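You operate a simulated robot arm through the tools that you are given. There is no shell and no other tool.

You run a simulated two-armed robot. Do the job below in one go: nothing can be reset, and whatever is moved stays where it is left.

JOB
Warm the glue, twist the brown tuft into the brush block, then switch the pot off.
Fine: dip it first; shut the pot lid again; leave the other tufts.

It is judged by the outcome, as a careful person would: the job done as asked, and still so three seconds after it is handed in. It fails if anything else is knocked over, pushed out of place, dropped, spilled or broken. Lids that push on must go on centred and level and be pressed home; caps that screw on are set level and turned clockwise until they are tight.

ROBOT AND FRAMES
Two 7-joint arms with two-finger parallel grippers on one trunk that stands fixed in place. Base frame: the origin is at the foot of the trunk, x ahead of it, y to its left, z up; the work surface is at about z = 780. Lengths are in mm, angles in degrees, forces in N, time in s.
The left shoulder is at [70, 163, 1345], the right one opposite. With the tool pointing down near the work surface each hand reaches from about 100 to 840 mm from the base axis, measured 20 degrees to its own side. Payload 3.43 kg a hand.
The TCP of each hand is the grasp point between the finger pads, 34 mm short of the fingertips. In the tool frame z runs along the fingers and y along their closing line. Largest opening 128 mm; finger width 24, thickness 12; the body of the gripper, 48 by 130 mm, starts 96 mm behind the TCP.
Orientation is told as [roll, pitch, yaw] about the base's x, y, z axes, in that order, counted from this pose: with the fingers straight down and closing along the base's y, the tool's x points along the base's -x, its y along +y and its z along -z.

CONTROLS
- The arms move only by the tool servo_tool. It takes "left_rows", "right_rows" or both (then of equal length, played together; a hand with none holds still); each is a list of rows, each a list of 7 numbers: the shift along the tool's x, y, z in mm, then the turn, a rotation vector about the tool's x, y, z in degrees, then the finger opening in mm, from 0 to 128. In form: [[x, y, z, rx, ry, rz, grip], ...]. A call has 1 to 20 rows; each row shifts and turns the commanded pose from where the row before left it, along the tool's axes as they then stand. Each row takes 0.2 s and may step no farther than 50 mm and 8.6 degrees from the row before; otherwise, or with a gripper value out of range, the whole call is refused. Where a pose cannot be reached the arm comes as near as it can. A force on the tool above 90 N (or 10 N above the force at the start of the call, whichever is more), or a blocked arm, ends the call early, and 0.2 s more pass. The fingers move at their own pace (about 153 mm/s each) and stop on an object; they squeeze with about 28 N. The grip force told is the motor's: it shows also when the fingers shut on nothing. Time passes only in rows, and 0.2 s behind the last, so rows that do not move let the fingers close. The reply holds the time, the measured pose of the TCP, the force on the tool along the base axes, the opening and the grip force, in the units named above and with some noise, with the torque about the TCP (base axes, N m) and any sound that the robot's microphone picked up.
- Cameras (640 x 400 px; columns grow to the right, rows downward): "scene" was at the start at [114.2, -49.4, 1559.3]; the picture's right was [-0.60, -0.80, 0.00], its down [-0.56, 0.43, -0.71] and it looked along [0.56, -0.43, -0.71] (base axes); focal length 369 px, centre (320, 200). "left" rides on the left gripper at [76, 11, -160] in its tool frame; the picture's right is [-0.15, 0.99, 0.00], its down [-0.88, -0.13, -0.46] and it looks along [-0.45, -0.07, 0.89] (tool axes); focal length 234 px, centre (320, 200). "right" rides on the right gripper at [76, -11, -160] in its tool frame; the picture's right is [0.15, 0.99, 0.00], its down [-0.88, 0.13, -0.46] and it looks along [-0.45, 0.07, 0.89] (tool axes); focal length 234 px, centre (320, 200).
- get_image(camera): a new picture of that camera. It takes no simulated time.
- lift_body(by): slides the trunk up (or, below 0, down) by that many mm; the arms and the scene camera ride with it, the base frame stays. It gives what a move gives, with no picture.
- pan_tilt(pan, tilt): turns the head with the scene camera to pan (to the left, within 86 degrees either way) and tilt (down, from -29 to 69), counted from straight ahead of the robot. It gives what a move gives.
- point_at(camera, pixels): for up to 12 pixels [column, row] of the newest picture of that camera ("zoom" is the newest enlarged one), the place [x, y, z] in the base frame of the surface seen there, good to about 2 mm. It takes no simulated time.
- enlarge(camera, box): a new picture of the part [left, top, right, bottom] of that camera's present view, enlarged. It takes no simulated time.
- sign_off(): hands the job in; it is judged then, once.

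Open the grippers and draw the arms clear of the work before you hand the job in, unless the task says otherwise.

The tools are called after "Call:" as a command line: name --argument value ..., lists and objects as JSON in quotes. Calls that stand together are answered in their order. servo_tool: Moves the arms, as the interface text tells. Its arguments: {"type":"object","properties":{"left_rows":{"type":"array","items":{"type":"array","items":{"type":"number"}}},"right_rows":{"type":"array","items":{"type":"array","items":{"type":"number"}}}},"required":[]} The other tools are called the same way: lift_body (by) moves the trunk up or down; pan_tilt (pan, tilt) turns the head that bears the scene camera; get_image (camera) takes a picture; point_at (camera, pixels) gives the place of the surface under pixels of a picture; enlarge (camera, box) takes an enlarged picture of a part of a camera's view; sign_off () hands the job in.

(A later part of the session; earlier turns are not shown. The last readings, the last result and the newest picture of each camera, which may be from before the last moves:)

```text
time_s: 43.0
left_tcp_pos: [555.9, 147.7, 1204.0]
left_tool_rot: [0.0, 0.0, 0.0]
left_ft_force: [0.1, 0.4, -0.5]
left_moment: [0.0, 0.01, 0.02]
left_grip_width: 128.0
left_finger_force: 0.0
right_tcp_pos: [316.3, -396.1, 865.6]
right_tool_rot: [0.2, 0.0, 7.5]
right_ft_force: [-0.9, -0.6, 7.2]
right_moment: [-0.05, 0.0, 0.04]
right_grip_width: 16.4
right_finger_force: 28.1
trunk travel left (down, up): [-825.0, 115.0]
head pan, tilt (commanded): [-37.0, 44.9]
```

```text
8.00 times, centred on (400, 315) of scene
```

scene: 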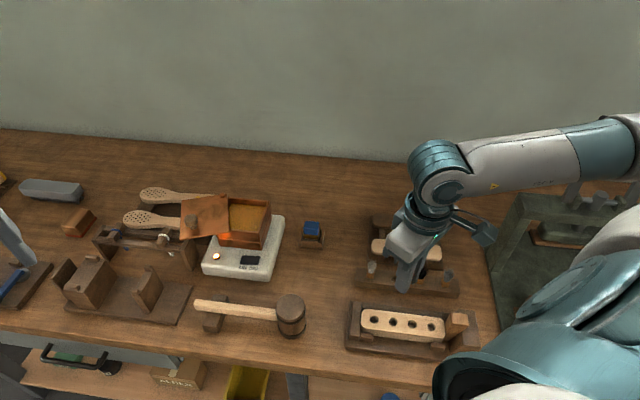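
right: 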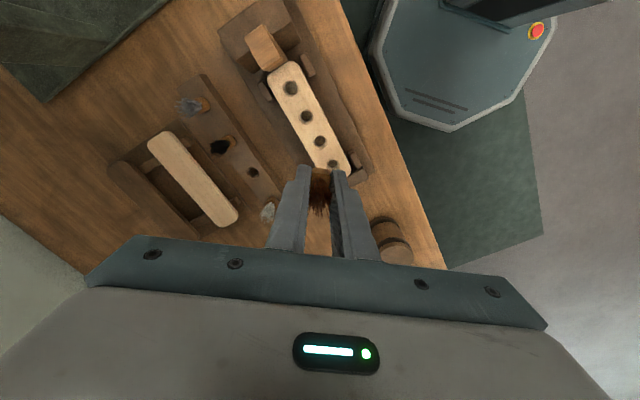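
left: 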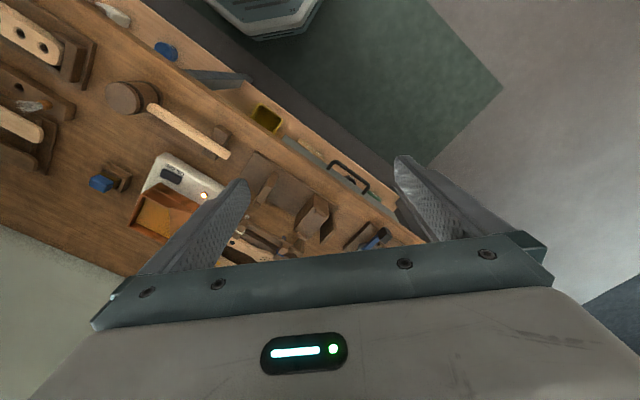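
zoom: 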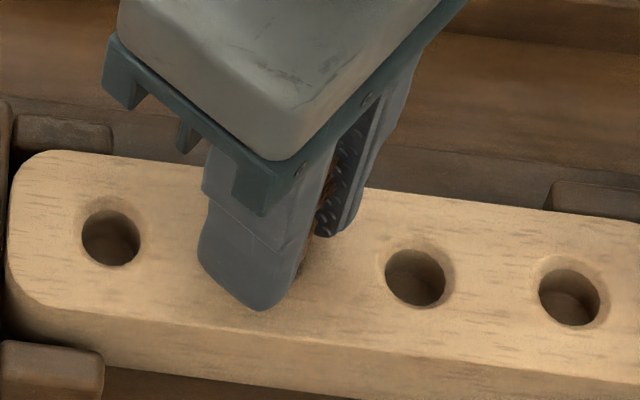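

Contact of 7 N at TCP z=865.6 with the peg partly in. I'll twist clockwise with a light downward push and watch depth and torque.

Call:
servo_tool --right_rows '[[0, 0, 0.3, 0, 0, 6, 10], [0, 0, 0.3, 0, 0, 6, 10], [0, 0, 0.3, 0, 0, 6, 10], [0, 0, 0.3, 0, 0, 6, 10], [0, 0, 0.3, 0, 0, 6, 10]]'

Call:
enlarge --camera "right" --box '[292, 145, 352, 195]'

Call:
enlarge --camera "scene" --box '[370, 290, 430, 340]'

```text
time_s: 44.2
left_tcp_pos: [556.3, 147.1, 1205.6]
left_tool_rot: [0.0, 0.0, 0.0]
left_ft_force: [0.8, -0.6, -1.1]
left_moment: [0.0, 0.01, -0.02]
left_grip_width: 127.8
left_finger_force: 0.1
right_tcp_pos: [317.2, -397.0, 863.0]
right_tool_rot: [0.1, 0.2, -22.5]
right_ft_force: [1.7, -1.7, 12.0]
right_moment: [-0.01, -0.08, 0.42]
right_grip_width: 17.7
right_finger_force: 27.7
trunk travel left (down, up): [-825.0, 115.0]
head pan, tilt (commanded): [-37.0, 44.9]
```

```text
8.00 times, centred on (322, 170) of right
```

zoom: 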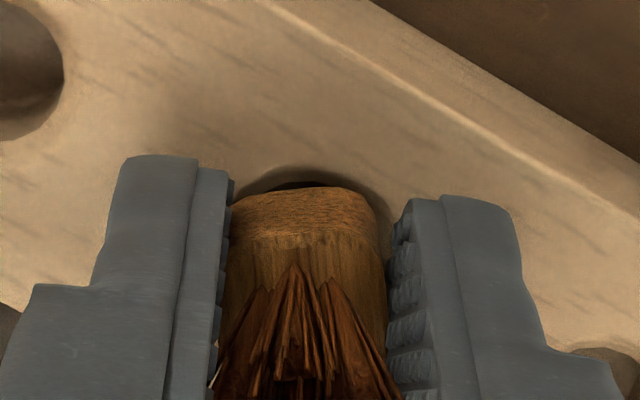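

```text
8.00 times, centred on (400, 315) of scene
```

zoom: 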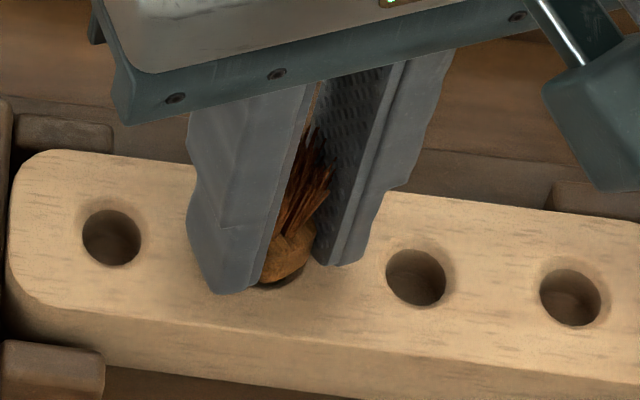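

Torque rose to 0.42 N·m and the grip width to 17.7, so the body is turning a little in the grip while z sank to 863. I'll look closely before continuing.

Call:
enlarge --camera "scene" --box '[385, 300, 415, 330]'

Call:
servo_tool --right_rows '[[0, 0, -0.5, 0, 0, 0, 10], [0, 0, 0, 0, 0, 0, 10]]'

```text
13.33 times, centred on (400, 315) of scene
```

zoom: 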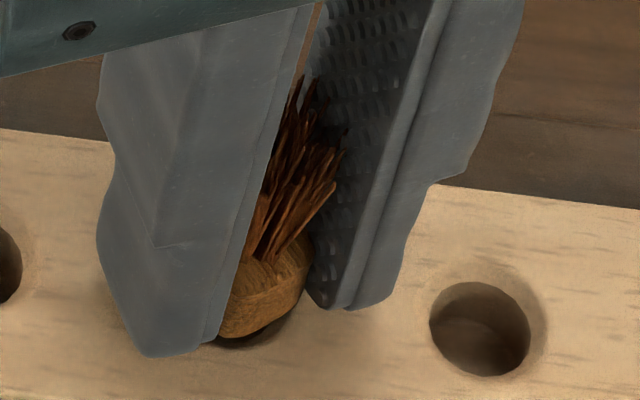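

```text
time_s: 44.8
left_tcp_pos: [556.0, 147.0, 1203.2]
left_tool_rot: [0.0, 0.0, -0.1]
left_ft_force: [-0.3, -0.1, -0.9]
left_moment: [0.0, -0.02, -0.02]
left_grip_width: 128.2
left_finger_force: 0.1
right_tcp_pos: [317.0, -396.9, 862.9]
right_tool_rot: [0.1, 0.2, -22.5]
right_ft_force: [0.8, -0.9, 0.9]
right_moment: [-0.12, 0.03, 0.34]
right_grip_width: 17.0
right_finger_force: 28.2
trunk travel left (down, up): [-825.0, 115.0]
head pan, tilt (commanded): [-37.0, 44.9]
```

With the push relieved the torque stays at 0.34 N·m, so the peg resists turning like an engaged thread. I'll continue clockwise slowly with just a little downward feed.

Call:
servo_tool --right_rows '[[0, 0, 0.2, 0, 0, 4, 8], [0, 0, 0.2, 0, 0, 4, 8], [0, 0, 0.2, 0, 0, 4, 8], [0, 0, 0.2, 0, 0, 4, 8], [0, 0, 0.2, 0, 0, 4, 8]]'

Call:
enlarge --camera "right" --box '[292, 145, 352, 195]'

Call:
enlarge --camera "scene" --box '[385, 300, 415, 330]'

```text
time_s: 46.0
left_tcp_pos: [556.5, 148.5, 1204.3]
left_tool_rot: [0.1, 0.0, 0.0]
left_ft_force: [0.1, -0.4, -0.4]
left_moment: [-0.02, 0.01, -0.03]
left_grip_width: 128.0
left_finger_force: 0.0
right_tcp_pos: [316.5, -395.3, 861.8]
right_tool_rot: [-0.1, 0.2, -42.5]
right_ft_force: [1.2, 6.7, -1.0]
right_moment: [0.23, -0.05, 0.24]
right_grip_width: 20.2
right_finger_force: 27.7
trunk travel left (down, up): [-825.0, 115.0]
head pan, tilt (commanded): [-37.0, 44.9]
```

```text
8.00 times, centred on (322, 170) of right
```

zoom: 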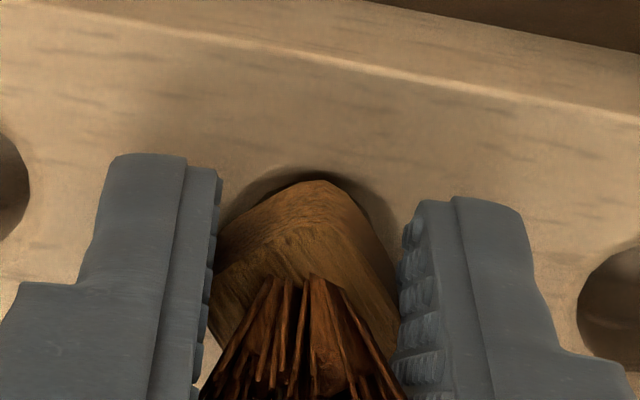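

```text
13.33 times, centred on (400, 315) of scene
```

zoom: 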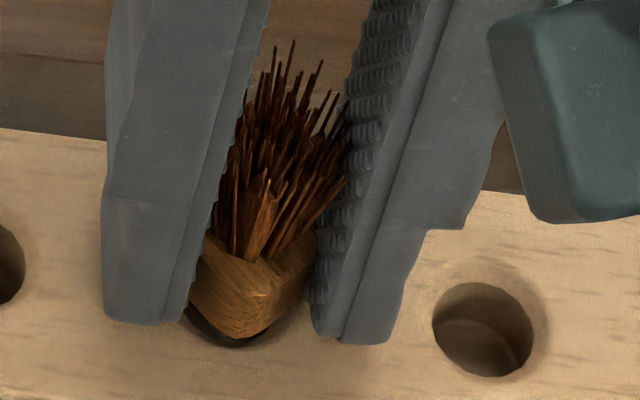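

The gripper has slipped to the tuft's corners (width 20.2): the tuft itself has hardly turned. I'll ease the grip open and look at how the tuft sits in the hole.

Call:
servo_tool --right_rows '[[0, 0, 0, 0, 0, 0, 24], [0, 0, 0, 0, 0, 0, 34], [0, 0, 0, 0, 0, 0, 34]]'

Call:
enlarge --camera "right" --box '[292, 145, 352, 195]'

Call:
enlarge --camera "scene" --box '[385, 300, 415, 330]'

```text
time_s: 46.8
left_tcp_pos: [557.5, 147.3, 1204.9]
left_tool_rot: [0.0, 0.0, 0.0]
left_ft_force: [-0.2, 0.0, 0.8]
left_moment: [-0.02, 0.02, -0.01]
left_grip_width: 128.1
left_finger_force: 0.1
right_tcp_pos: [316.9, -397.3, 861.9]
right_tool_rot: [0.1, 0.2, -42.6]
right_ft_force: [0.1, -0.2, -0.3]
right_moment: [-0.01, -0.01, 0.01]
right_grip_width: 33.8
right_finger_force: 0.1
trunk travel left (down, up): [-825.0, 115.0]
head pan, tilt (commanded): [-37.0, 44.9]
```

```text
8.00 times, centred on (322, 170) of right
```

zoom: 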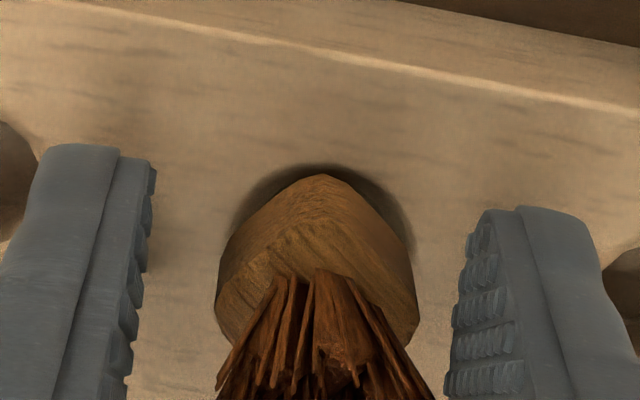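

```text
13.33 times, centred on (400, 315) of scene
```

zoom: 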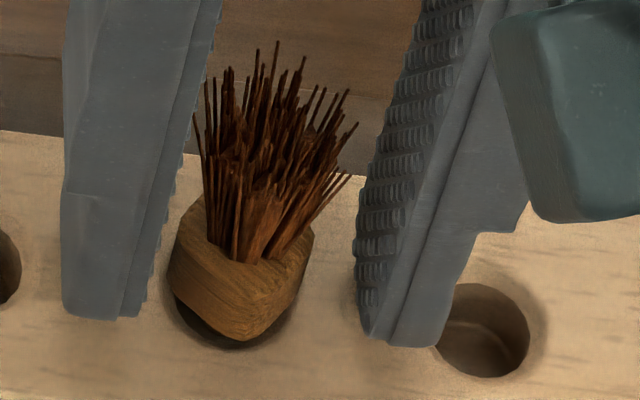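

The tuft stands upright in the hole by itself, with a corner facing the camera (it barely rotated). I'll measure how high it sits.

Call:
point_at --camera "zoom" --pixels '[[190, 240], [225, 262], [250, 280], [295, 255], [310, 240], [245, 330], [180, 285], [300, 290], [245, 310], [215, 335], [270, 325], [340, 330]]'

Call:
enlarge --camera "left" --box '[0, 0, 60, 60]'

```text
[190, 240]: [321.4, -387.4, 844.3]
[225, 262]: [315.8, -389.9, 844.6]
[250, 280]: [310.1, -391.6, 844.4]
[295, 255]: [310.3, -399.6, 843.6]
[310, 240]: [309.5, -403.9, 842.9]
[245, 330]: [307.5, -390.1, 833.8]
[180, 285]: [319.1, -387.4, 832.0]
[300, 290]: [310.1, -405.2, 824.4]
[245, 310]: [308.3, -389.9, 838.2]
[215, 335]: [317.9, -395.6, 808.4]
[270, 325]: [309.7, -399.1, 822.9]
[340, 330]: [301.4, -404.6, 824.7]
```

```text
6.67 times, centred on (30, 30) of left
```

zoom: 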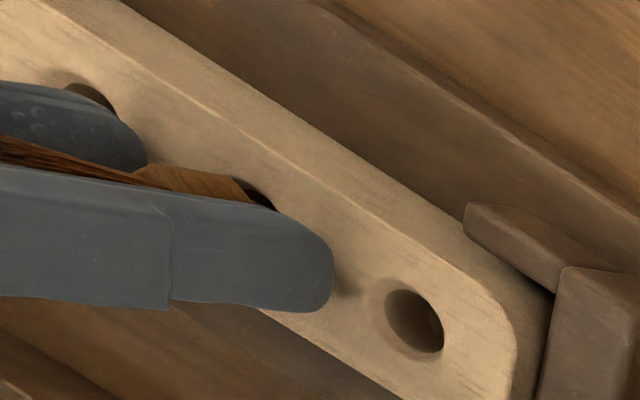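

The ferrule top is at z≈844, so the body's underside is ~6 mm above the block: the peg is only about half in. I'll zoom closely to determine the tuft's present orientation.

Call:
enlarge --camera "scene" --box '[387, 308, 403, 328]'

Call:
enlarge --camera "right" --box '[305, 160, 340, 200]'

```text
16.00 times, centred on (395, 318) of scene
```

zoom: 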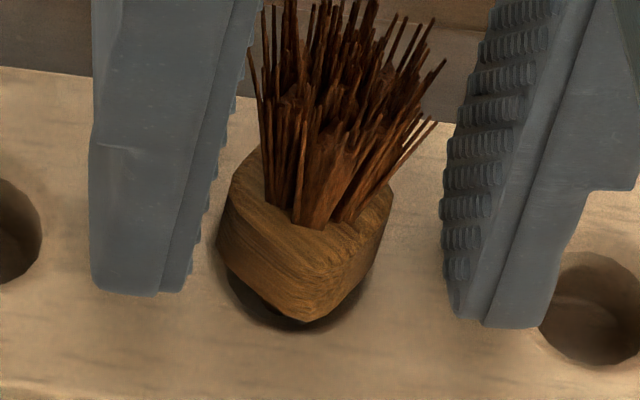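

```text
10.00 times, centred on (322, 180) of right
```

zoom: 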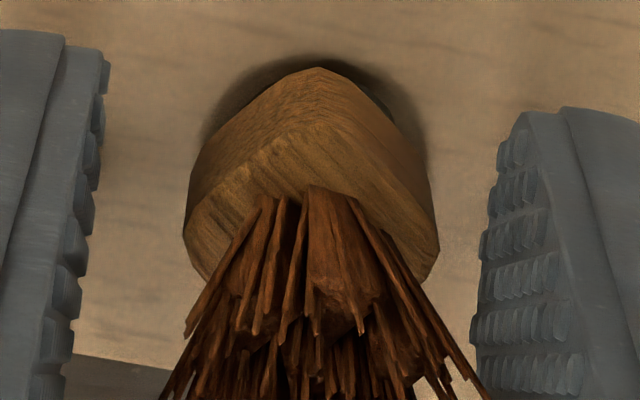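

The tuft's flats now sit at about yaw +4°, so it has hardly turned net. I'll check how low the fingertips really are relative to the block before re-gripping on the flats.

Call:
point_at --camera "scene" --pixels '[[382.5, 323], [384.5, 323], [406.5, 325.3], [405, 325], [382, 318], [408, 322]]'

Call:
point_at --camera "zoom" --pixels '[[325, 110], [200, 215], [425, 235], [310, 75], [215, 140], [405, 130], [60, 45], [545, 118], [320, 92], [260, 150], [380, 170]]'

```text
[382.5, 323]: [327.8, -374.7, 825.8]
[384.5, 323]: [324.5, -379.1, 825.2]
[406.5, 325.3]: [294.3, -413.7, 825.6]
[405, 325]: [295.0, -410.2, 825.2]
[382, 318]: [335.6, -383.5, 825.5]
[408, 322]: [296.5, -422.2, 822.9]
```

```text
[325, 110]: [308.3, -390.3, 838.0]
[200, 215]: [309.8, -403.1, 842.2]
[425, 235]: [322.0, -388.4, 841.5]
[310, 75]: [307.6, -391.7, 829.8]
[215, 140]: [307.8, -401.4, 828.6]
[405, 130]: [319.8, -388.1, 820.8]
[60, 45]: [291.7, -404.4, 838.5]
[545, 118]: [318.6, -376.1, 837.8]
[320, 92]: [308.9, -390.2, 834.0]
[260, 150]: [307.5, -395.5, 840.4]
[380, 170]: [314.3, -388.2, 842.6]
```

The measured corners give the tuft's flats at yaw ≈ +7.5°, i.e. unchanged since insertion, centred near (316,-396). I'll rotate the open gripper back to +7.5° and re-grip on the flats.

Call:
servo_tool --right_rows '[[0, 0, 0, 0, 0, -8.35, 34], [0, 0, 0, 0, 0, -8.35, 34], [0, 0, 0, 0, 0, -8.35, 34], [0, 0, 0, 0, 0, -8.35, 34], [0, 0, 0, 0, 0, -8.35, 34], [0, 0, 0, 0, 0, -8.35, 34], [0, 0, 0, 0, 0, 0, 34]]'

Call:
enlarge --camera "right" --box '[292, 145, 352, 205]'

Call:
enlarge --camera "scene" --box '[380, 295, 415, 335]'

```text
time_s: 48.4
left_tcp_pos: [555.8, 146.2, 1204.2]
left_tool_rot: [0.0, 0.0, 0.0]
left_ft_force: [0.2, -0.7, -0.4]
left_moment: [-0.02, -0.01, 0.02]
left_grip_width: 128.2
left_finger_force: 0.1
right_tcp_pos: [316.8, -397.5, 862.2]
right_tool_rot: [0.3, 0.2, 7.8]
right_ft_force: [-0.1, 0.1, 1.0]
right_moment: [0.0, 0.0, 0.0]
right_grip_width: 33.8
right_finger_force: 0.1
trunk travel left (down, up): [-825.0, 115.0]
head pan, tilt (commanded): [-37.0, 44.9]
```

```text
6.67 times, centred on (322, 175) of right
```

zoom: 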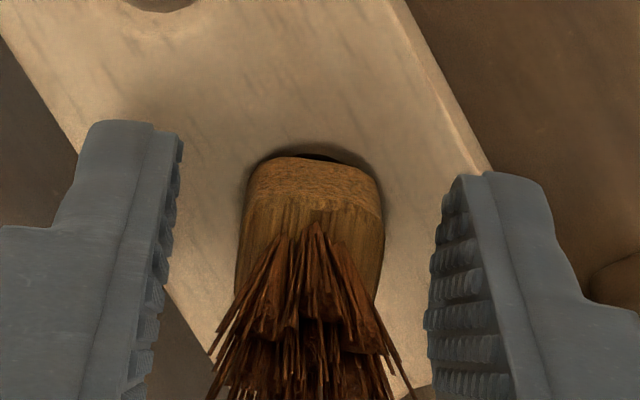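

```text
10.00 times, centred on (398, 315) of scene
```

zoom: 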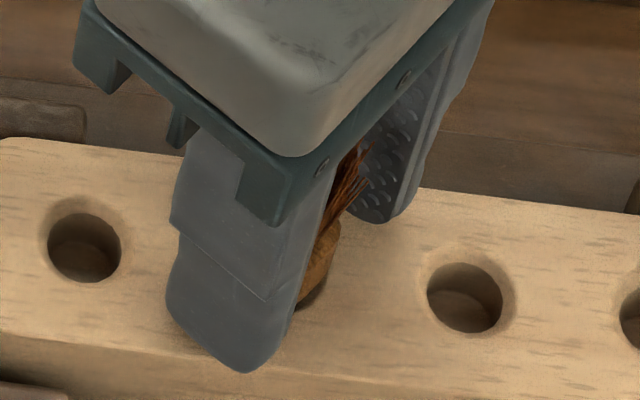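

The body is centred between the pads (zoom 245–382 vs pads 180/440). I'll close the grip and read the forces.

Call:
servo_tool --right_rows '[[0, 0, 0, 0, 0, 0, 22], [0, 0, 0, 0, 0, 0, 8], [0, 0, 0, 0, 0, 0, 8], [0, 0, 0, 0, 0, 0, 8]]'

Call:
enlarge --camera "right" --box '[292, 145, 352, 205]'

```text
time_s: 49.4
left_tcp_pos: [556.3, 147.1, 1203.5]
left_tool_rot: [0.0, -0.1, 0.0]
left_ft_force: [0.2, -0.2, -0.3]
left_moment: [0.01, -0.02, -0.01]
left_grip_width: 128.0
left_finger_force: 0.0
right_tcp_pos: [316.4, -397.2, 862.3]
right_tool_rot: [0.3, 0.1, 7.8]
right_ft_force: [0.4, 3.3, -1.8]
right_moment: [0.06, -0.01, 0.02]
right_grip_width: 16.3
right_finger_force: 28.3
trunk travel left (down, up): [-825.0, 115.0]
head pan, tilt (commanded): [-37.0, 44.9]
```

```text
6.67 times, centred on (322, 175) of right
```

zoom: 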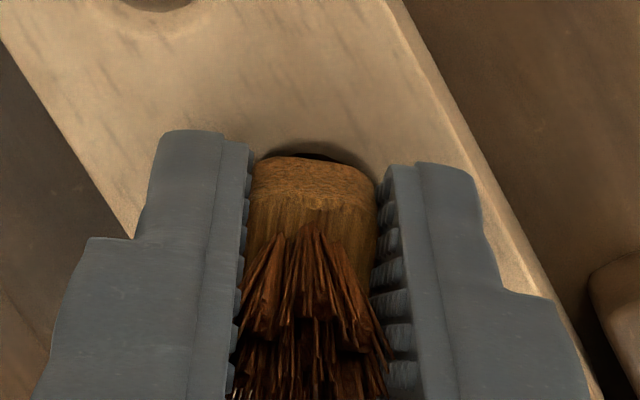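

Gripped at 16.3 mm. I'll first push down slightly without twisting, to see whether the tuft moves.

Call:
servo_tool --right_rows '[[0, 0.3, 0.6, 0, 0, 0, 8], [0, 0, 0.6, 0, 0, 0, 8], [0, 0, 0.6, 0, 0, 0, 8], [0, 0, 0, 0, 0, 0, 8]]'

```text
time_s: 50.4
left_tcp_pos: [554.2, 147.9, 1205.5]
left_tool_rot: [-0.1, 0.0, 0.0]
left_ft_force: [-0.3, 0.3, -0.5]
left_moment: [0.01, 0.01, -0.02]
left_grip_width: 127.9
left_finger_force: 0.0
right_tcp_pos: [316.0, -396.1, 862.0]
right_tool_rot: [0.0, 0.0, 7.5]
right_ft_force: [0.5, -3.6, 19.7]
right_moment: [-0.13, -0.04, 0.0]
right_grip_width: 16.5
right_finger_force: 27.9
trunk travel left (down, up): [-825.0, 115.0]
head pan, tilt (commanded): [-37.0, 44.9]
```

Pushing gives 20 N with no movement, so it needs turning to go in. I'll twist clockwise slowly (2° per row) under this light load and watch width, torque and depth.

Call:
servo_tool --right_rows '[[0, 0, -0.6, 0, 0, 2, 8], [0, 0, 0, 0, 0, 2, 8], [0, 0, 0, 0, 0, 2, 8], [0, 0, 0, 0, 0, 2, 8], [0, 0, 0, 0, 0, 2, 8]]'

Call:
enlarge --camera "right" --box '[292, 145, 352, 205]'

```text
time_s: 51.6
left_tcp_pos: [556.5, 147.3, 1204.3]
left_tool_rot: [0.0, 0.0, 0.0]
left_ft_force: [0.1, 0.0, -0.1]
left_moment: [0.01, 0.01, 0.02]
left_grip_width: 128.2
left_finger_force: 0.1
right_tcp_pos: [315.9, -396.8, 862.0]
right_tool_rot: [0.1, 0.2, -2.4]
right_ft_force: [1.3, -5.6, 14.5]
right_moment: [-0.18, -0.05, 0.24]
right_grip_width: 16.2
right_finger_force: 28.1
trunk travel left (down, up): [-825.0, 115.0]
head pan, tilt (commanded): [-37.0, 44.9]
```

```text
6.67 times, centred on (322, 175) of right
```

zoom: 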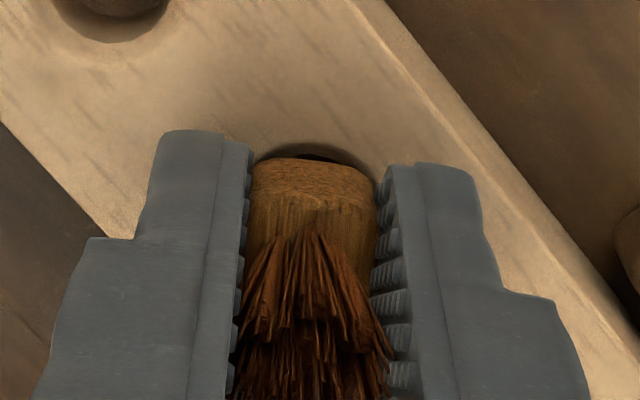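

The tuft is turning with the gripper (width 16.2, torque 0.24). I'll continue slowly another 12°.

Call:
servo_tool --right_rows '[[0, 0, 0, 0, 0, 2, 8], [0, 0, 0, 0, 0, 2, 8], [0, 0, 0, 0, 0, 2, 8], [0, 0, 0, 0, 0, 2, 8], [0, 0, 0, 0, 0, 2, 8], [0, 0, 0, 0, 0, 2, 8]]'

Call:
enlarge --camera "right" --box '[292, 145, 352, 205]'

```text
time_s: 53.0
left_tcp_pos: [555.8, 146.8, 1204.2]
left_tool_rot: [0.0, 0.0, 0.1]
left_ft_force: [0.9, -0.9, -0.2]
left_moment: [0.01, -0.01, 0.0]
left_grip_width: 127.9
left_finger_force: 0.1
right_tcp_pos: [316.8, -396.2, 861.5]
right_tool_rot: [0.1, 0.3, -14.3]
right_ft_force: [0.8, 0.5, 11.8]
right_moment: [-0.05, -0.08, 0.52]
right_grip_width: 16.2
right_finger_force: 28.3
trunk travel left (down, up): [-825.0, 115.0]
head pan, tilt (commanded): [-37.0, 44.9]
```

```text
6.67 times, centred on (322, 175) of right
```

zoom: 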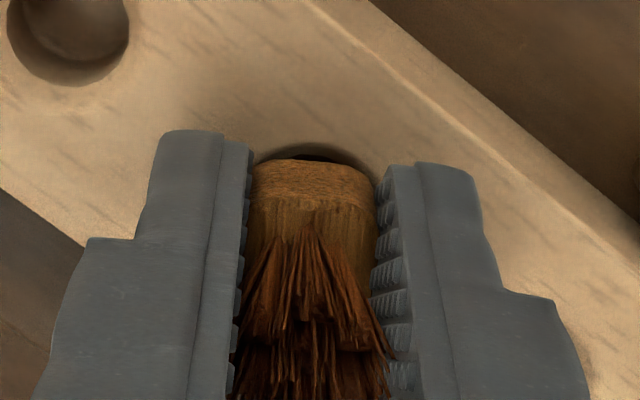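

Torque is 0.52 N·m at 22° of turn with the tuft still gripped flat. I'll pause without moving to see whether the torque relaxes or the tuft creeps down.

Call:
servo_tool --right_rows '[[0, 0, 0, 0, 0, 0, 8], [0, 0, 0, 0, 0, 0, 8], [0, 0, 0, 0, 0, 0, 8], [0, 0, 0, 0, 0, 0, 8], [0, 0, 0, 0, 0, 0, 8]]'

Call:
enlarge --camera "scene" --box '[350, 290, 480, 370]'

```text
time_s: 54.2
left_tcp_pos: [556.7, 146.8, 1204.8]
left_tool_rot: [0.0, 0.0, 0.0]
left_ft_force: [-0.2, 0.2, 0.3]
left_moment: [0.05, -0.01, -0.03]
left_grip_width: 127.8
left_finger_force: 0.1
right_tcp_pos: [316.0, -395.8, 861.4]
right_tool_rot: [0.2, 0.2, -14.4]
right_ft_force: [0.8, 1.4, 8.0]
right_moment: [0.08, -0.04, 0.45]
right_grip_width: 16.3
right_finger_force: 27.9
trunk travel left (down, up): [-825.0, 115.0]
head pan, tilt (commanded): [-37.0, 44.9]
```

```text
4.92 times, centred on (415, 330) of scene
```

zoom: 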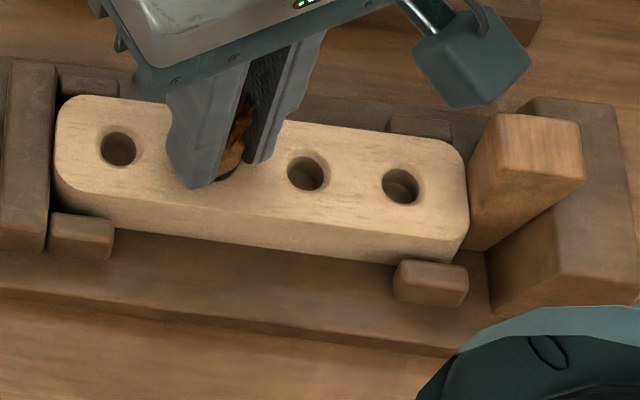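

During the hold the torque and push force both relaxed (0.45 N·m, 8 N), so it creeps round and down like a tight thread. I'll keep twisting slowly clockwise with a small downward feed.

Call:
servo_tool --right_rows '[[0, 0, 0.05, 0, 0, 2, 4], [0, 0, 0.05, 0, 0, 2, 4], [0, 0, 0.05, 0, 0, 2, 4], [0, 0, 0.05, 0, 0, 2, 4], [0, 0, 0.05, 0, 0, 2, 4], [0, 0, 0.05, 0, 0, 2, 4]]'

Call:
enlarge --camera "right" --box '[292, 145, 352, 205]'

```text
time_s: 55.6
left_tcp_pos: [556.1, 146.9, 1203.8]
left_tool_rot: [0.0, 0.1, 0.1]
left_ft_force: [-0.3, -0.1, -0.2]
left_moment: [0.0, -0.01, 0.0]
left_grip_width: 128.0
left_finger_force: 0.0
right_tcp_pos: [316.9, -396.8, 861.4]
right_tool_rot: [0.0, 0.3, -26.4]
right_ft_force: [-0.7, 0.6, 3.5]
right_moment: [0.06, -0.01, 0.52]
right_grip_width: 17.9
right_finger_force: 27.7
trunk travel left (down, up): [-825.0, 115.0]
head pan, tilt (commanded): [-37.0, 44.9]
```

```text
6.67 times, centred on (322, 175) of right
```

zoom: 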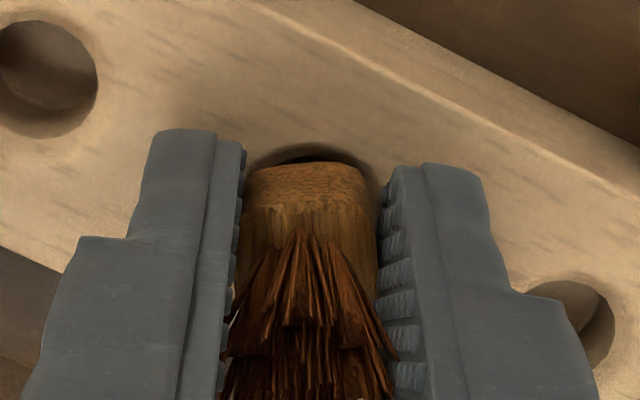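

The grip is starting to slip (width 17.9, torque 0.52). I'll release to see whether the tuft keeps its turn or springs back.

Call:
servo_tool --right_rows '[[0, 0, 0, 0, 0, 0, 24], [0, 0, 0, 0, 0, 0, 34], [0, 0, 0, 0, 0, 0, 34]]'

Call:
enlarge --camera "right" --box '[302, 155, 342, 205]'

Call:
enlarge --camera "scene" --box '[385, 305, 409, 329]'

```text
time_s: 56.4
left_tcp_pos: [556.1, 146.4, 1204.3]
left_tool_rot: [-0.1, 0.0, 0.0]
left_ft_force: [-0.3, 0.7, 0.0]
left_moment: [0.01, -0.01, 0.0]
left_grip_width: 127.8
left_finger_force: 0.0
right_tcp_pos: [317.7, -396.6, 859.9]
right_tool_rot: [-0.1, 0.2, -26.4]
right_ft_force: [0.4, -0.1, -0.1]
right_moment: [0.0, -0.02, -0.03]
right_grip_width: 34.1
right_finger_force: 0.1
trunk travel left (down, up): [-825.0, 115.0]
head pan, tilt (commanded): [-37.0, 44.9]
```

```text
8.00 times, centred on (322, 180) of right
```

zoom: 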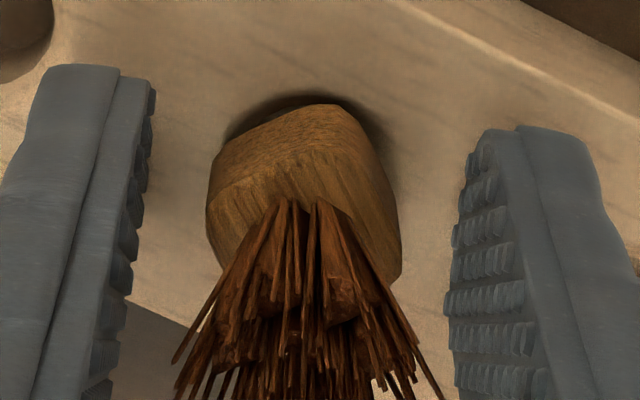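

```text
16.00 times, centred on (397, 317) of scene
```

zoom: 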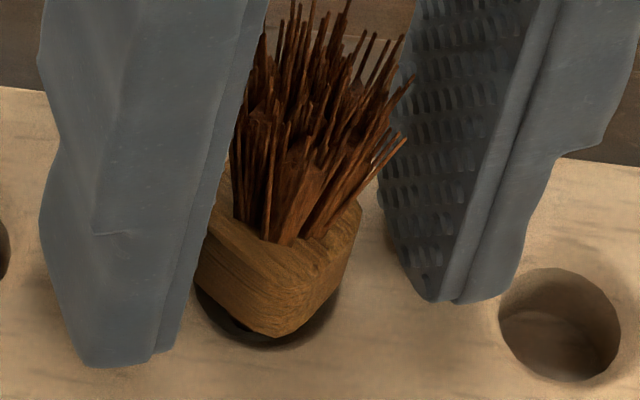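

It appears to have turned back somewhat. I'll measure its corners again to get its orientation and height.

Call:
point_at --camera "zoom" --pixels '[[205, 235], [240, 262], [275, 285], [320, 252], [350, 225], [275, 325], [205, 285], [340, 285], [235, 325], [320, 335], [280, 300], [275, 310]]'

Call:
point_at --camera "right" --pixels '[[324, 171], [323, 174], [308, 182], [331, 188], [325.5, 169], [309, 176], [317, 177], [329, 178], [312, 179], [327, 183]]'

```text
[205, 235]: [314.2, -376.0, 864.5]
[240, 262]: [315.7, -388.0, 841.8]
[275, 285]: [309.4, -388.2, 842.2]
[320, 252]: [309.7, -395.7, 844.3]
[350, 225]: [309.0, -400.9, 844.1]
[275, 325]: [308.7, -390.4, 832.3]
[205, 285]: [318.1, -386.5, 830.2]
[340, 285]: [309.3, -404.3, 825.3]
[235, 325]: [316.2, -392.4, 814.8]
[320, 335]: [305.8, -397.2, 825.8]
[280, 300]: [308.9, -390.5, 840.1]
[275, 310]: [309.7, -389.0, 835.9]
```

```text
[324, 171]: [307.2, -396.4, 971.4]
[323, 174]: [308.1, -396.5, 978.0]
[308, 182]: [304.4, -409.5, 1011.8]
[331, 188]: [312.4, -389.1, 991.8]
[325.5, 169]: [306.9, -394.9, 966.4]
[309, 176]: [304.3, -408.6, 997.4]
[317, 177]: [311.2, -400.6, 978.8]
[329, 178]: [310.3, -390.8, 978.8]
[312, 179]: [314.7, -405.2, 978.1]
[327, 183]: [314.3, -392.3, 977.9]
```

The tuft returned to roughly its insertion angle (flats at about yaw +3°) with its top still at z≈844, so turning met a springy hold. I'll re-grip squarely on the flats, then test a small counter-clockwise turn to learn what holds it.

Call:
servo_tool --right_rows '[[0, 0, 0, 0, 0, -7.6, 34], [0, 0, 0, 0, 0, -7.6, 34], [0, 0, 0, 0, 0, -7.6, 34], [0, 0, 0, 0, 0, -7.6, 34], [0, 0, 0, 0, 0, 0, 22], [0, 0, 0, 0, 0, 0, 4], [0, 0, 0, 0, 0, 0, 4], [0, 0, 0, 0, 0, 0, 4]]'

Call:
enlarge --camera "right" --box '[292, 145, 352, 205]'

```text
time_s: 58.2
left_tcp_pos: [556.1, 146.8, 1205.0]
left_tool_rot: [0.0, 0.0, 0.0]
left_ft_force: [0.0, -1.1, -0.1]
left_moment: [-0.02, -0.02, 0.03]
left_grip_width: 127.9
left_finger_force: 0.1
right_tcp_pos: [317.9, -396.4, 860.8]
right_tool_rot: [0.1, 0.1, 4.0]
right_ft_force: [0.6, -2.6, 2.6]
right_moment: [-0.04, -0.05, 0.07]
right_grip_width: 16.5
right_finger_force: 27.9
trunk travel left (down, up): [-825.0, 115.0]
head pan, tilt (commanded): [-37.0, 44.9]
```

```text
6.67 times, centred on (322, 175) of right
```

zoom: 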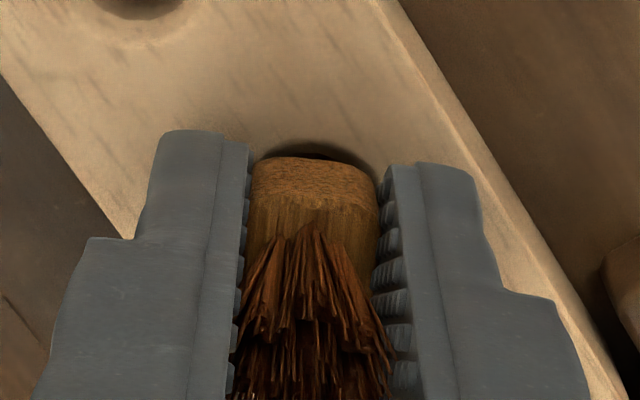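

Gripped again on the flats at yaw 4°. I'll turn 10° counter-clockwise as a test and read the torque.

Call:
servo_tool --right_rows '[[0, 0, 0, 0, 0, -2.5, 4], [0, 0, 0, 0, 0, -2.5, 4], [0, 0, 0, 0, 0, -2.5, 4], [0, 0, 0, 0, 0, -2.5, 4]]'

```text
time_s: 59.2
left_tcp_pos: [555.6, 146.5, 1204.1]
left_tool_rot: [0.0, 0.0, 0.0]
left_ft_force: [0.5, -0.2, -0.3]
left_moment: [0.02, 0.0, -0.01]
left_grip_width: 128.1
left_finger_force: 0.0
right_tcp_pos: [317.9, -396.2, 860.7]
right_tool_rot: [0.3, 0.0, 14.1]
right_ft_force: [2.5, -4.6, 2.2]
right_moment: [-0.1, -0.12, -0.15]
right_grip_width: 16.5
right_finger_force: 28.0
trunk travel left (down, up): [-825.0, 115.0]
head pan, tilt (commanded): [-37.0, 44.9]
```

Torque is now −0.15 at yaw 14°, so the hold is symmetric about the insertion angle. I'll turn a bit more counter-clockwise with a very light upward pull to see if it backs out.

Call:
servo_tool --right_rows '[[0, 0, -0.2, 0, 0, -2, 4], [0, 0, -0.2, 0, 0, -2, 4], [0, 0, -0.2, 0, 0, -2, 4], [0, 0, -0.2, 0, 0, -2, 4]]'

```text
time_s: 60.2
left_tcp_pos: [557.8, 148.0, 1204.4]
left_tool_rot: [0.0, 0.0, 0.1]
left_ft_force: [0.6, 0.5, -0.7]
left_moment: [-0.04, 0.03, -0.02]
left_grip_width: 128.2
left_finger_force: 0.0
right_tcp_pos: [316.5, -396.2, 858.7]
right_tool_rot: [0.2, 0.1, 22.1]
right_ft_force: [3.3, -1.6, -3.5]
right_moment: [-0.04, -0.1, -0.34]
right_grip_width: 16.3
right_finger_force: 27.8
trunk travel left (down, up): [-825.0, 115.0]
head pan, tilt (commanded): [-37.0, 44.9]
```

Torque grows linearly either way (−0.34 at 22°), like an elastic bond centred on the insertion angle, so the tuft is gripped half-in by the hole. I'll return to the neutral angle and try a gentle upward pull to see if it comes free for a better insertion.

Call:
servo_tool --right_rows '[[0, 0, 0.4, 0, 0, 4, 4], [0, 0, 0, 0, 0, 4, 4], [0, 0, 0, 0, 0, 4, 4], [0, 0, 0, 0, 0, 2.5, 4], [0, 0, -0.5, 0, 0, 0, 4], [0, 0, -0.5, 0, 0, 0, 4], [0, 0, 0, 0, 0, 0, 4]]'

```text
time_s: 61.8
left_tcp_pos: [555.5, 147.3, 1203.5]
left_tool_rot: [0.0, 0.0, -0.1]
left_ft_force: [-0.1, 0.4, -0.8]
left_moment: [-0.01, -0.01, -0.03]
left_grip_width: 128.1
left_finger_force: 0.0
right_tcp_pos: [315.3, -395.8, 862.2]
right_tool_rot: [0.2, 0.2, 7.5]
right_ft_force: [0.7, 0.4, -0.1]
right_moment: [-0.03, 0.02, 0.0]
right_grip_width: 16.5
right_finger_force: 27.5
trunk travel left (down, up): [-825.0, 115.0]
head pan, tilt (commanded): [-37.0, 44.9]
```

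No force yet. I'll keep lifting a few millimetres in small steps and watch the pull force.

Call:
servo_tool --right_rows '[[0, 0, -0.7, 0, 0, 0, 4], [0, 0, -0.7, 0, 0, 0, 4], [0, 0, -0.6, 0, 0, 0, 4], [0, 0, 0, 0, 0, 0, 4]]'

Call:
enlarge --camera "right" --box '[292, 145, 352, 205]'

```text
time_s: 62.8
left_tcp_pos: [555.8, 148.0, 1204.6]
left_tool_rot: [0.1, 0.0, 0.0]
left_ft_force: [0.6, -0.2, -0.5]
left_moment: [0.01, -0.01, -0.01]
left_grip_width: 127.9
left_finger_force: 0.0
right_tcp_pos: [316.4, -396.2, 863.2]
right_tool_rot: [0.1, 0.0, 7.4]
right_ft_force: [-0.4, -0.3, -0.9]
right_moment: [0.02, 0.04, 0.0]
right_grip_width: 16.4
right_finger_force: 28.3
trunk travel left (down, up): [-825.0, 115.0]
head pan, tilt (commanded): [-37.0, 44.9]
```

```text
6.67 times, centred on (322, 175) of right
```

zoom: 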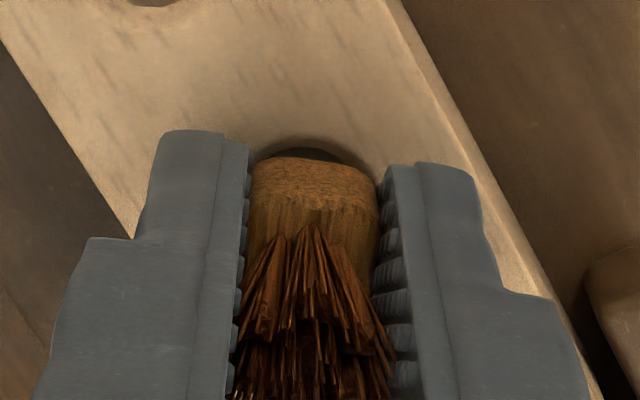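

It lifts freely (only −0.9 N). I'll test turning 8° clockwise at this slightly raised height to see if the torsional hold is still there.

Call:
servo_tool --right_rows '[[0, 0, 0, 0, 0, 4, 4], [0, 0, 0, 0, 0, 4, 4], [0, 0, 0, 0, 0, 0, 4]]'

Call:
enlarge --camera "scene" --box '[380, 295, 415, 335]'

```text
time_s: 63.6
left_tcp_pos: [556.6, 146.6, 1204.1]
left_tool_rot: [0.0, 0.0, 0.0]
left_ft_force: [-0.1, -0.7, 0.0]
left_moment: [0.03, 0.03, -0.02]
left_grip_width: 128.1
left_finger_force: 0.0
right_tcp_pos: [316.9, -395.5, 863.2]
right_tool_rot: [0.0, 0.2, -0.4]
right_ft_force: [-0.3, -0.6, 0.2]
right_moment: [0.0, -0.03, -0.01]
right_grip_width: 16.6
right_finger_force: 27.8
trunk travel left (down, up): [-825.0, 115.0]
head pan, tilt (commanded): [-37.0, 44.9]
```

```text
10.00 times, centred on (398, 315) of scene
```

zoom: 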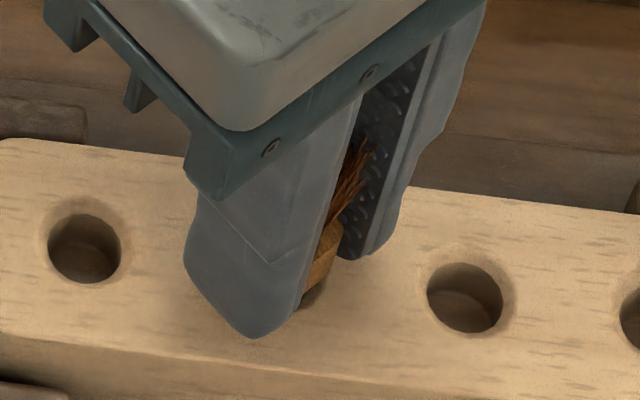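

The hold vanished once raised ~3 mm (torque ≈ 0), so it only grabs when pushed to that depth. I'll lift the tuft clear of the hole to inspect its peg, tilt and centring.

Call:
servo_tool --right_rows '[[0, 0, -5, 0, 0, 0, 4], [0, 0, -8, 0, 0, 0, 4], [0, 0, -12, 0, 0, 0, 4], [0, 0, -15, 0, 0, 0, 4], [0, 0, -15, 0, 0, 0, 4]]'

Call:
enlarge --camera "scene" --box '[370, 255, 430, 335]'

Call:
enlarge --camera "right" --box '[285, 120, 355, 200]'

```text
time_s: 64.8
left_tcp_pos: [556.1, 148.0, 1204.0]
left_tool_rot: [0.0, 0.0, 0.0]
left_ft_force: [0.5, -0.2, -0.2]
left_moment: [-0.02, -0.01, 0.0]
left_grip_width: 128.2
left_finger_force: 0.1
right_tcp_pos: [317.5, -396.6, 917.7]
right_tool_rot: [0.0, 0.3, -0.5]
right_ft_force: [0.0, 0.5, -1.4]
right_moment: [-0.01, 0.01, 0.01]
right_grip_width: 16.4
right_finger_force: 27.8
trunk travel left (down, up): [-825.0, 115.0]
head pan, tilt (commanded): [-37.0, 44.9]
```

```text
5.00 times, centred on (400, 295) of scene
```

zoom: 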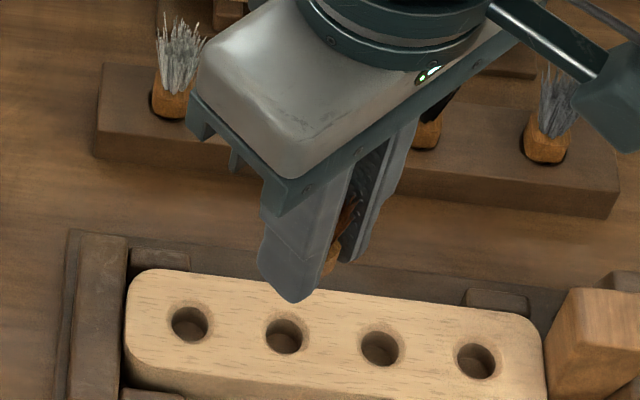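

```text
5.00 times, centred on (320, 160) of right
```

zoom: 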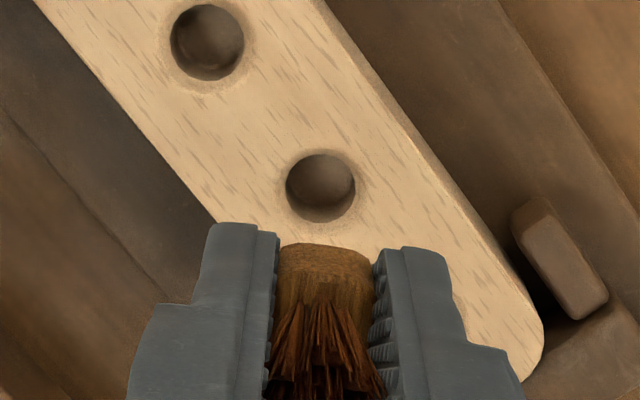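

The tuft came out cleanly. I'll take it back to the viewing position near the scene camera to check its peg and tilt in the grip.

Call:
servo_tool --right_rows '[[0, 0, -40, 0, 0, 7.4, 4], [0, 0, -40, 0, 0, 7.4, 4], [0, 0, -40, 0, 0, 7.4, 4], [0, 0, -40, 0, 0, 7.4, 4], [0, 0, -40, 0, 0, 7.4, 4], [0, 0, -40, 0, 0, 7.4, 4], [-7.9, 29.6, -38.2, 0, 0, 0, 4], [-7.9, 29.6, -38.2, 0, 0, 0, 4], [-7.9, 29.6, -38.2, 0, 0, 0, 4], [-7.9, 29.6, -38.2, 0, 0, 0, 4], [-7.9, 29.6, -38.2, 0, 0, 0, 4]]'

Call:
enlarge --camera "scene" --box '[308, 50, 358, 120]'

Call:
enlarge --camera "scene" --box '[318, 85, 346, 115]'

```text
time_s: 67.2
left_tcp_pos: [556.1, 149.0, 1205.3]
left_tool_rot: [-0.1, 0.2, 0.0]
left_ft_force: [0.1, 0.6, -0.2]
left_moment: [-0.02, -0.02, 0.01]
left_grip_width: 128.1
left_finger_force: 0.0
right_tcp_pos: [465.2, -325.8, 1346.6]
right_tool_rot: [0.0, 0.2, -44.8]
right_ft_force: [-0.3, 0.0, 0.8]
right_moment: [-0.06, -0.03, 0.0]
right_grip_width: 16.3
right_finger_force: 28.1
right hand out of reach, approached as far as the arm can: row 3, 4
trunk travel left (down, up): [-825.0, 115.0]
head pan, tilt (commanded): [-37.0, 44.9]
```

```text
5.71 times, centred on (333, 85) of scene
```

zoom: 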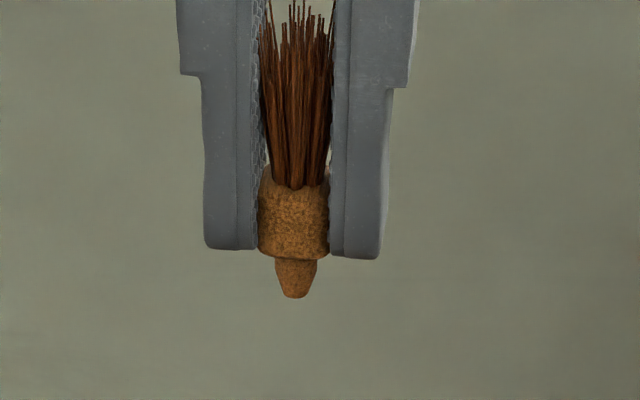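

```text
13.33 times, centred on (332, 100) of scene
```

zoom: 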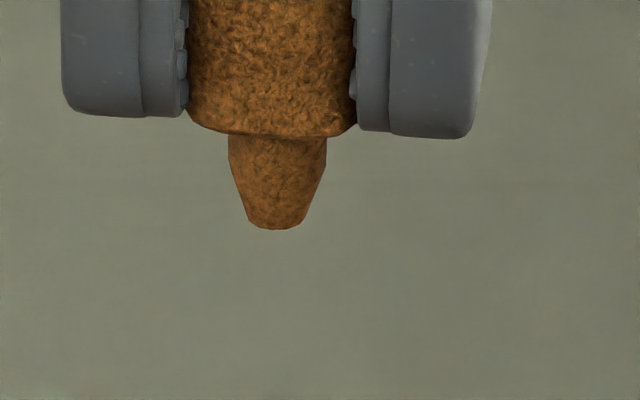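

The peg now looks like bare wood again; the glue coat seems gone. I'll look at hole 2 for glue residue and at the pot.

Call:
enlarge --camera "scene" --box '[360, 305, 450, 350]'

Call:
enlarge --camera "scene" --box '[383, 312, 407, 336]'

Call:
enlarge --camera "scene" --box '[324, 90, 336, 110]'

Call:
enlarge --camera "scene" --box '[195, 185, 295, 285]'

```text
7.11 times, centred on (405, 328) of scene
```

zoom: 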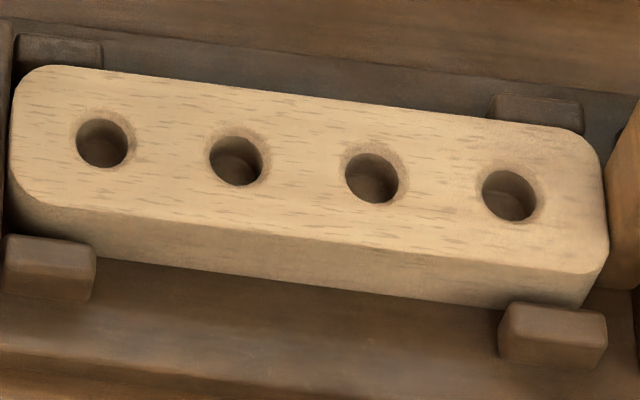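

```text
16.00 times, centred on (395, 324) of scene
```

zoom: 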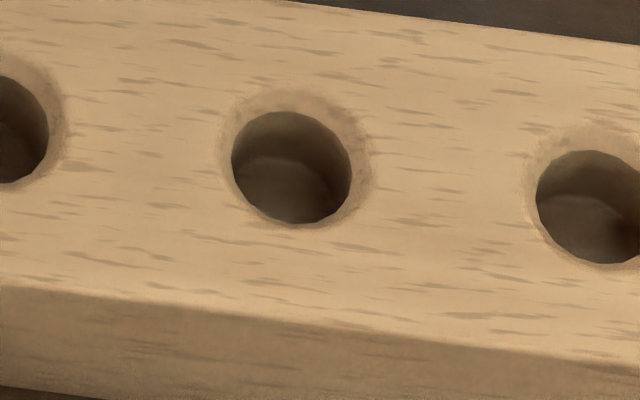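

```text
16.00 times, centred on (330, 100) of scene
```

zoom: 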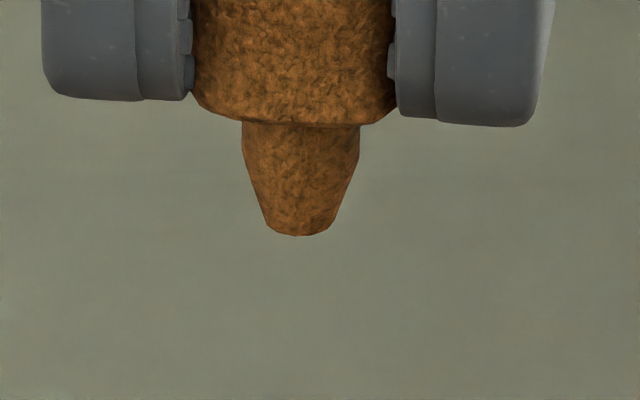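

```text
4.00 times, centred on (245, 235) of scene
```

zoom: 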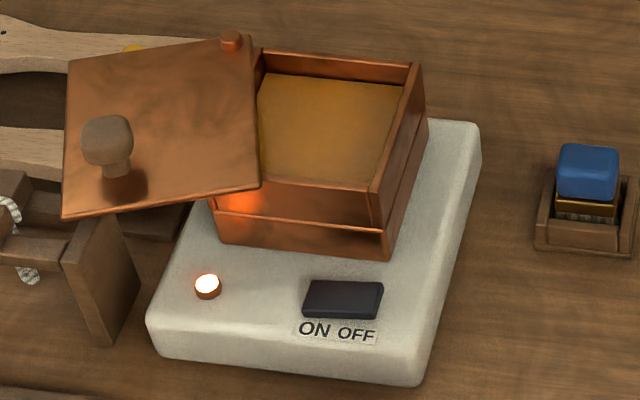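

The peg is straight and uncoated now, and the pot glue is still warm. Before re-dipping I'll do a gentle dry test in hole 2 to learn how deep the peg goes and whether it turns freely; first I'll move back above the hole.

Call:
point_at --camera "zoom" --pixels '[[330, 140]]'

Call:
enlarge --camera "scene" --box '[318, 80, 346, 110]'

Call:
point_at --camera "zoom" --pixels '[[277, 293], [277, 270], [277, 215], [270, 195], [270, 120], [270, 70], [120, 175], [410, 195], [200, 150], [345, 160]]'

Call:
servo_tool --right_rows '[[5.5, -15.5, 41.7, 0, 0, 0, 4], [5.5, -15.5, 41.7, 0, 0, 0, 4], [5.5, -15.5, 41.7, 0, 0, 0, 4], [5.5, -15.5, 41.7, 0, 0, 0, 4], [5.5, -15.5, 41.7, 0, 0, 0, 4], [5.5, -15.5, 41.7, 0, 0, 0, 4], [5.5, -15.5, 41.7, 0, 0, 0, 4], [5.5, -15.5, 41.7, 0, 0, 0, 4], [5.5, -15.5, 41.7, 0, 0, 0, 4], [5.5, -15.5, 41.7, 0, 0, 0, 4]]'

```text
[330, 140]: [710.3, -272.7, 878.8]
```

```text
13.33 times, centred on (332, 95) of scene
```

zoom: 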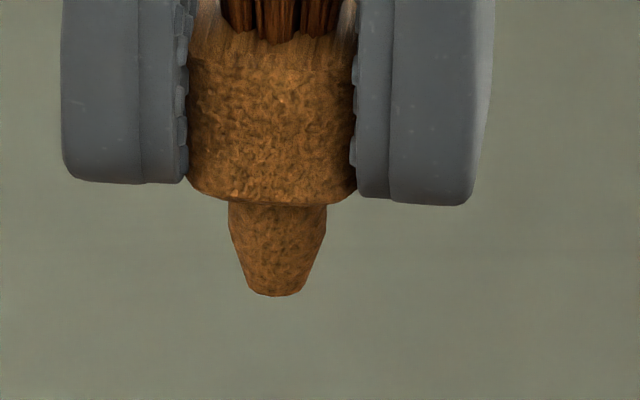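

```text
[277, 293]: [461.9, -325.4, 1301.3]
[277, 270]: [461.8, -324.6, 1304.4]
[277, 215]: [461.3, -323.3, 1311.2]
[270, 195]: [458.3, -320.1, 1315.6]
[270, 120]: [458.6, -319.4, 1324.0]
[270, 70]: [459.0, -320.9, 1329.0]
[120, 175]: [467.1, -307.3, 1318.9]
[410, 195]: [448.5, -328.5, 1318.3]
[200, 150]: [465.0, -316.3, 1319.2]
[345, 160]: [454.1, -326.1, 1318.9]
```

```text
time_s: 69.4
left_tcp_pos: [556.0, 145.8, 1204.2]
left_tool_rot: [0.0, -0.1, 0.0]
left_ft_force: [-0.1, -0.6, 0.6]
left_moment: [0.05, 0.0, -0.04]
left_grip_width: 128.2
left_finger_force: 0.0
right_tcp_pos: [314.4, -398.9, 929.1]
right_tool_rot: [0.0, 0.2, -44.8]
right_ft_force: [0.3, 0.4, 0.2]
right_moment: [0.02, 0.01, 0.03]
right_grip_width: 16.4
right_finger_force: 27.8
trunk travel left (down, up): [-825.0, 115.0]
head pan, tilt (commanded): [-37.0, 44.9]
```

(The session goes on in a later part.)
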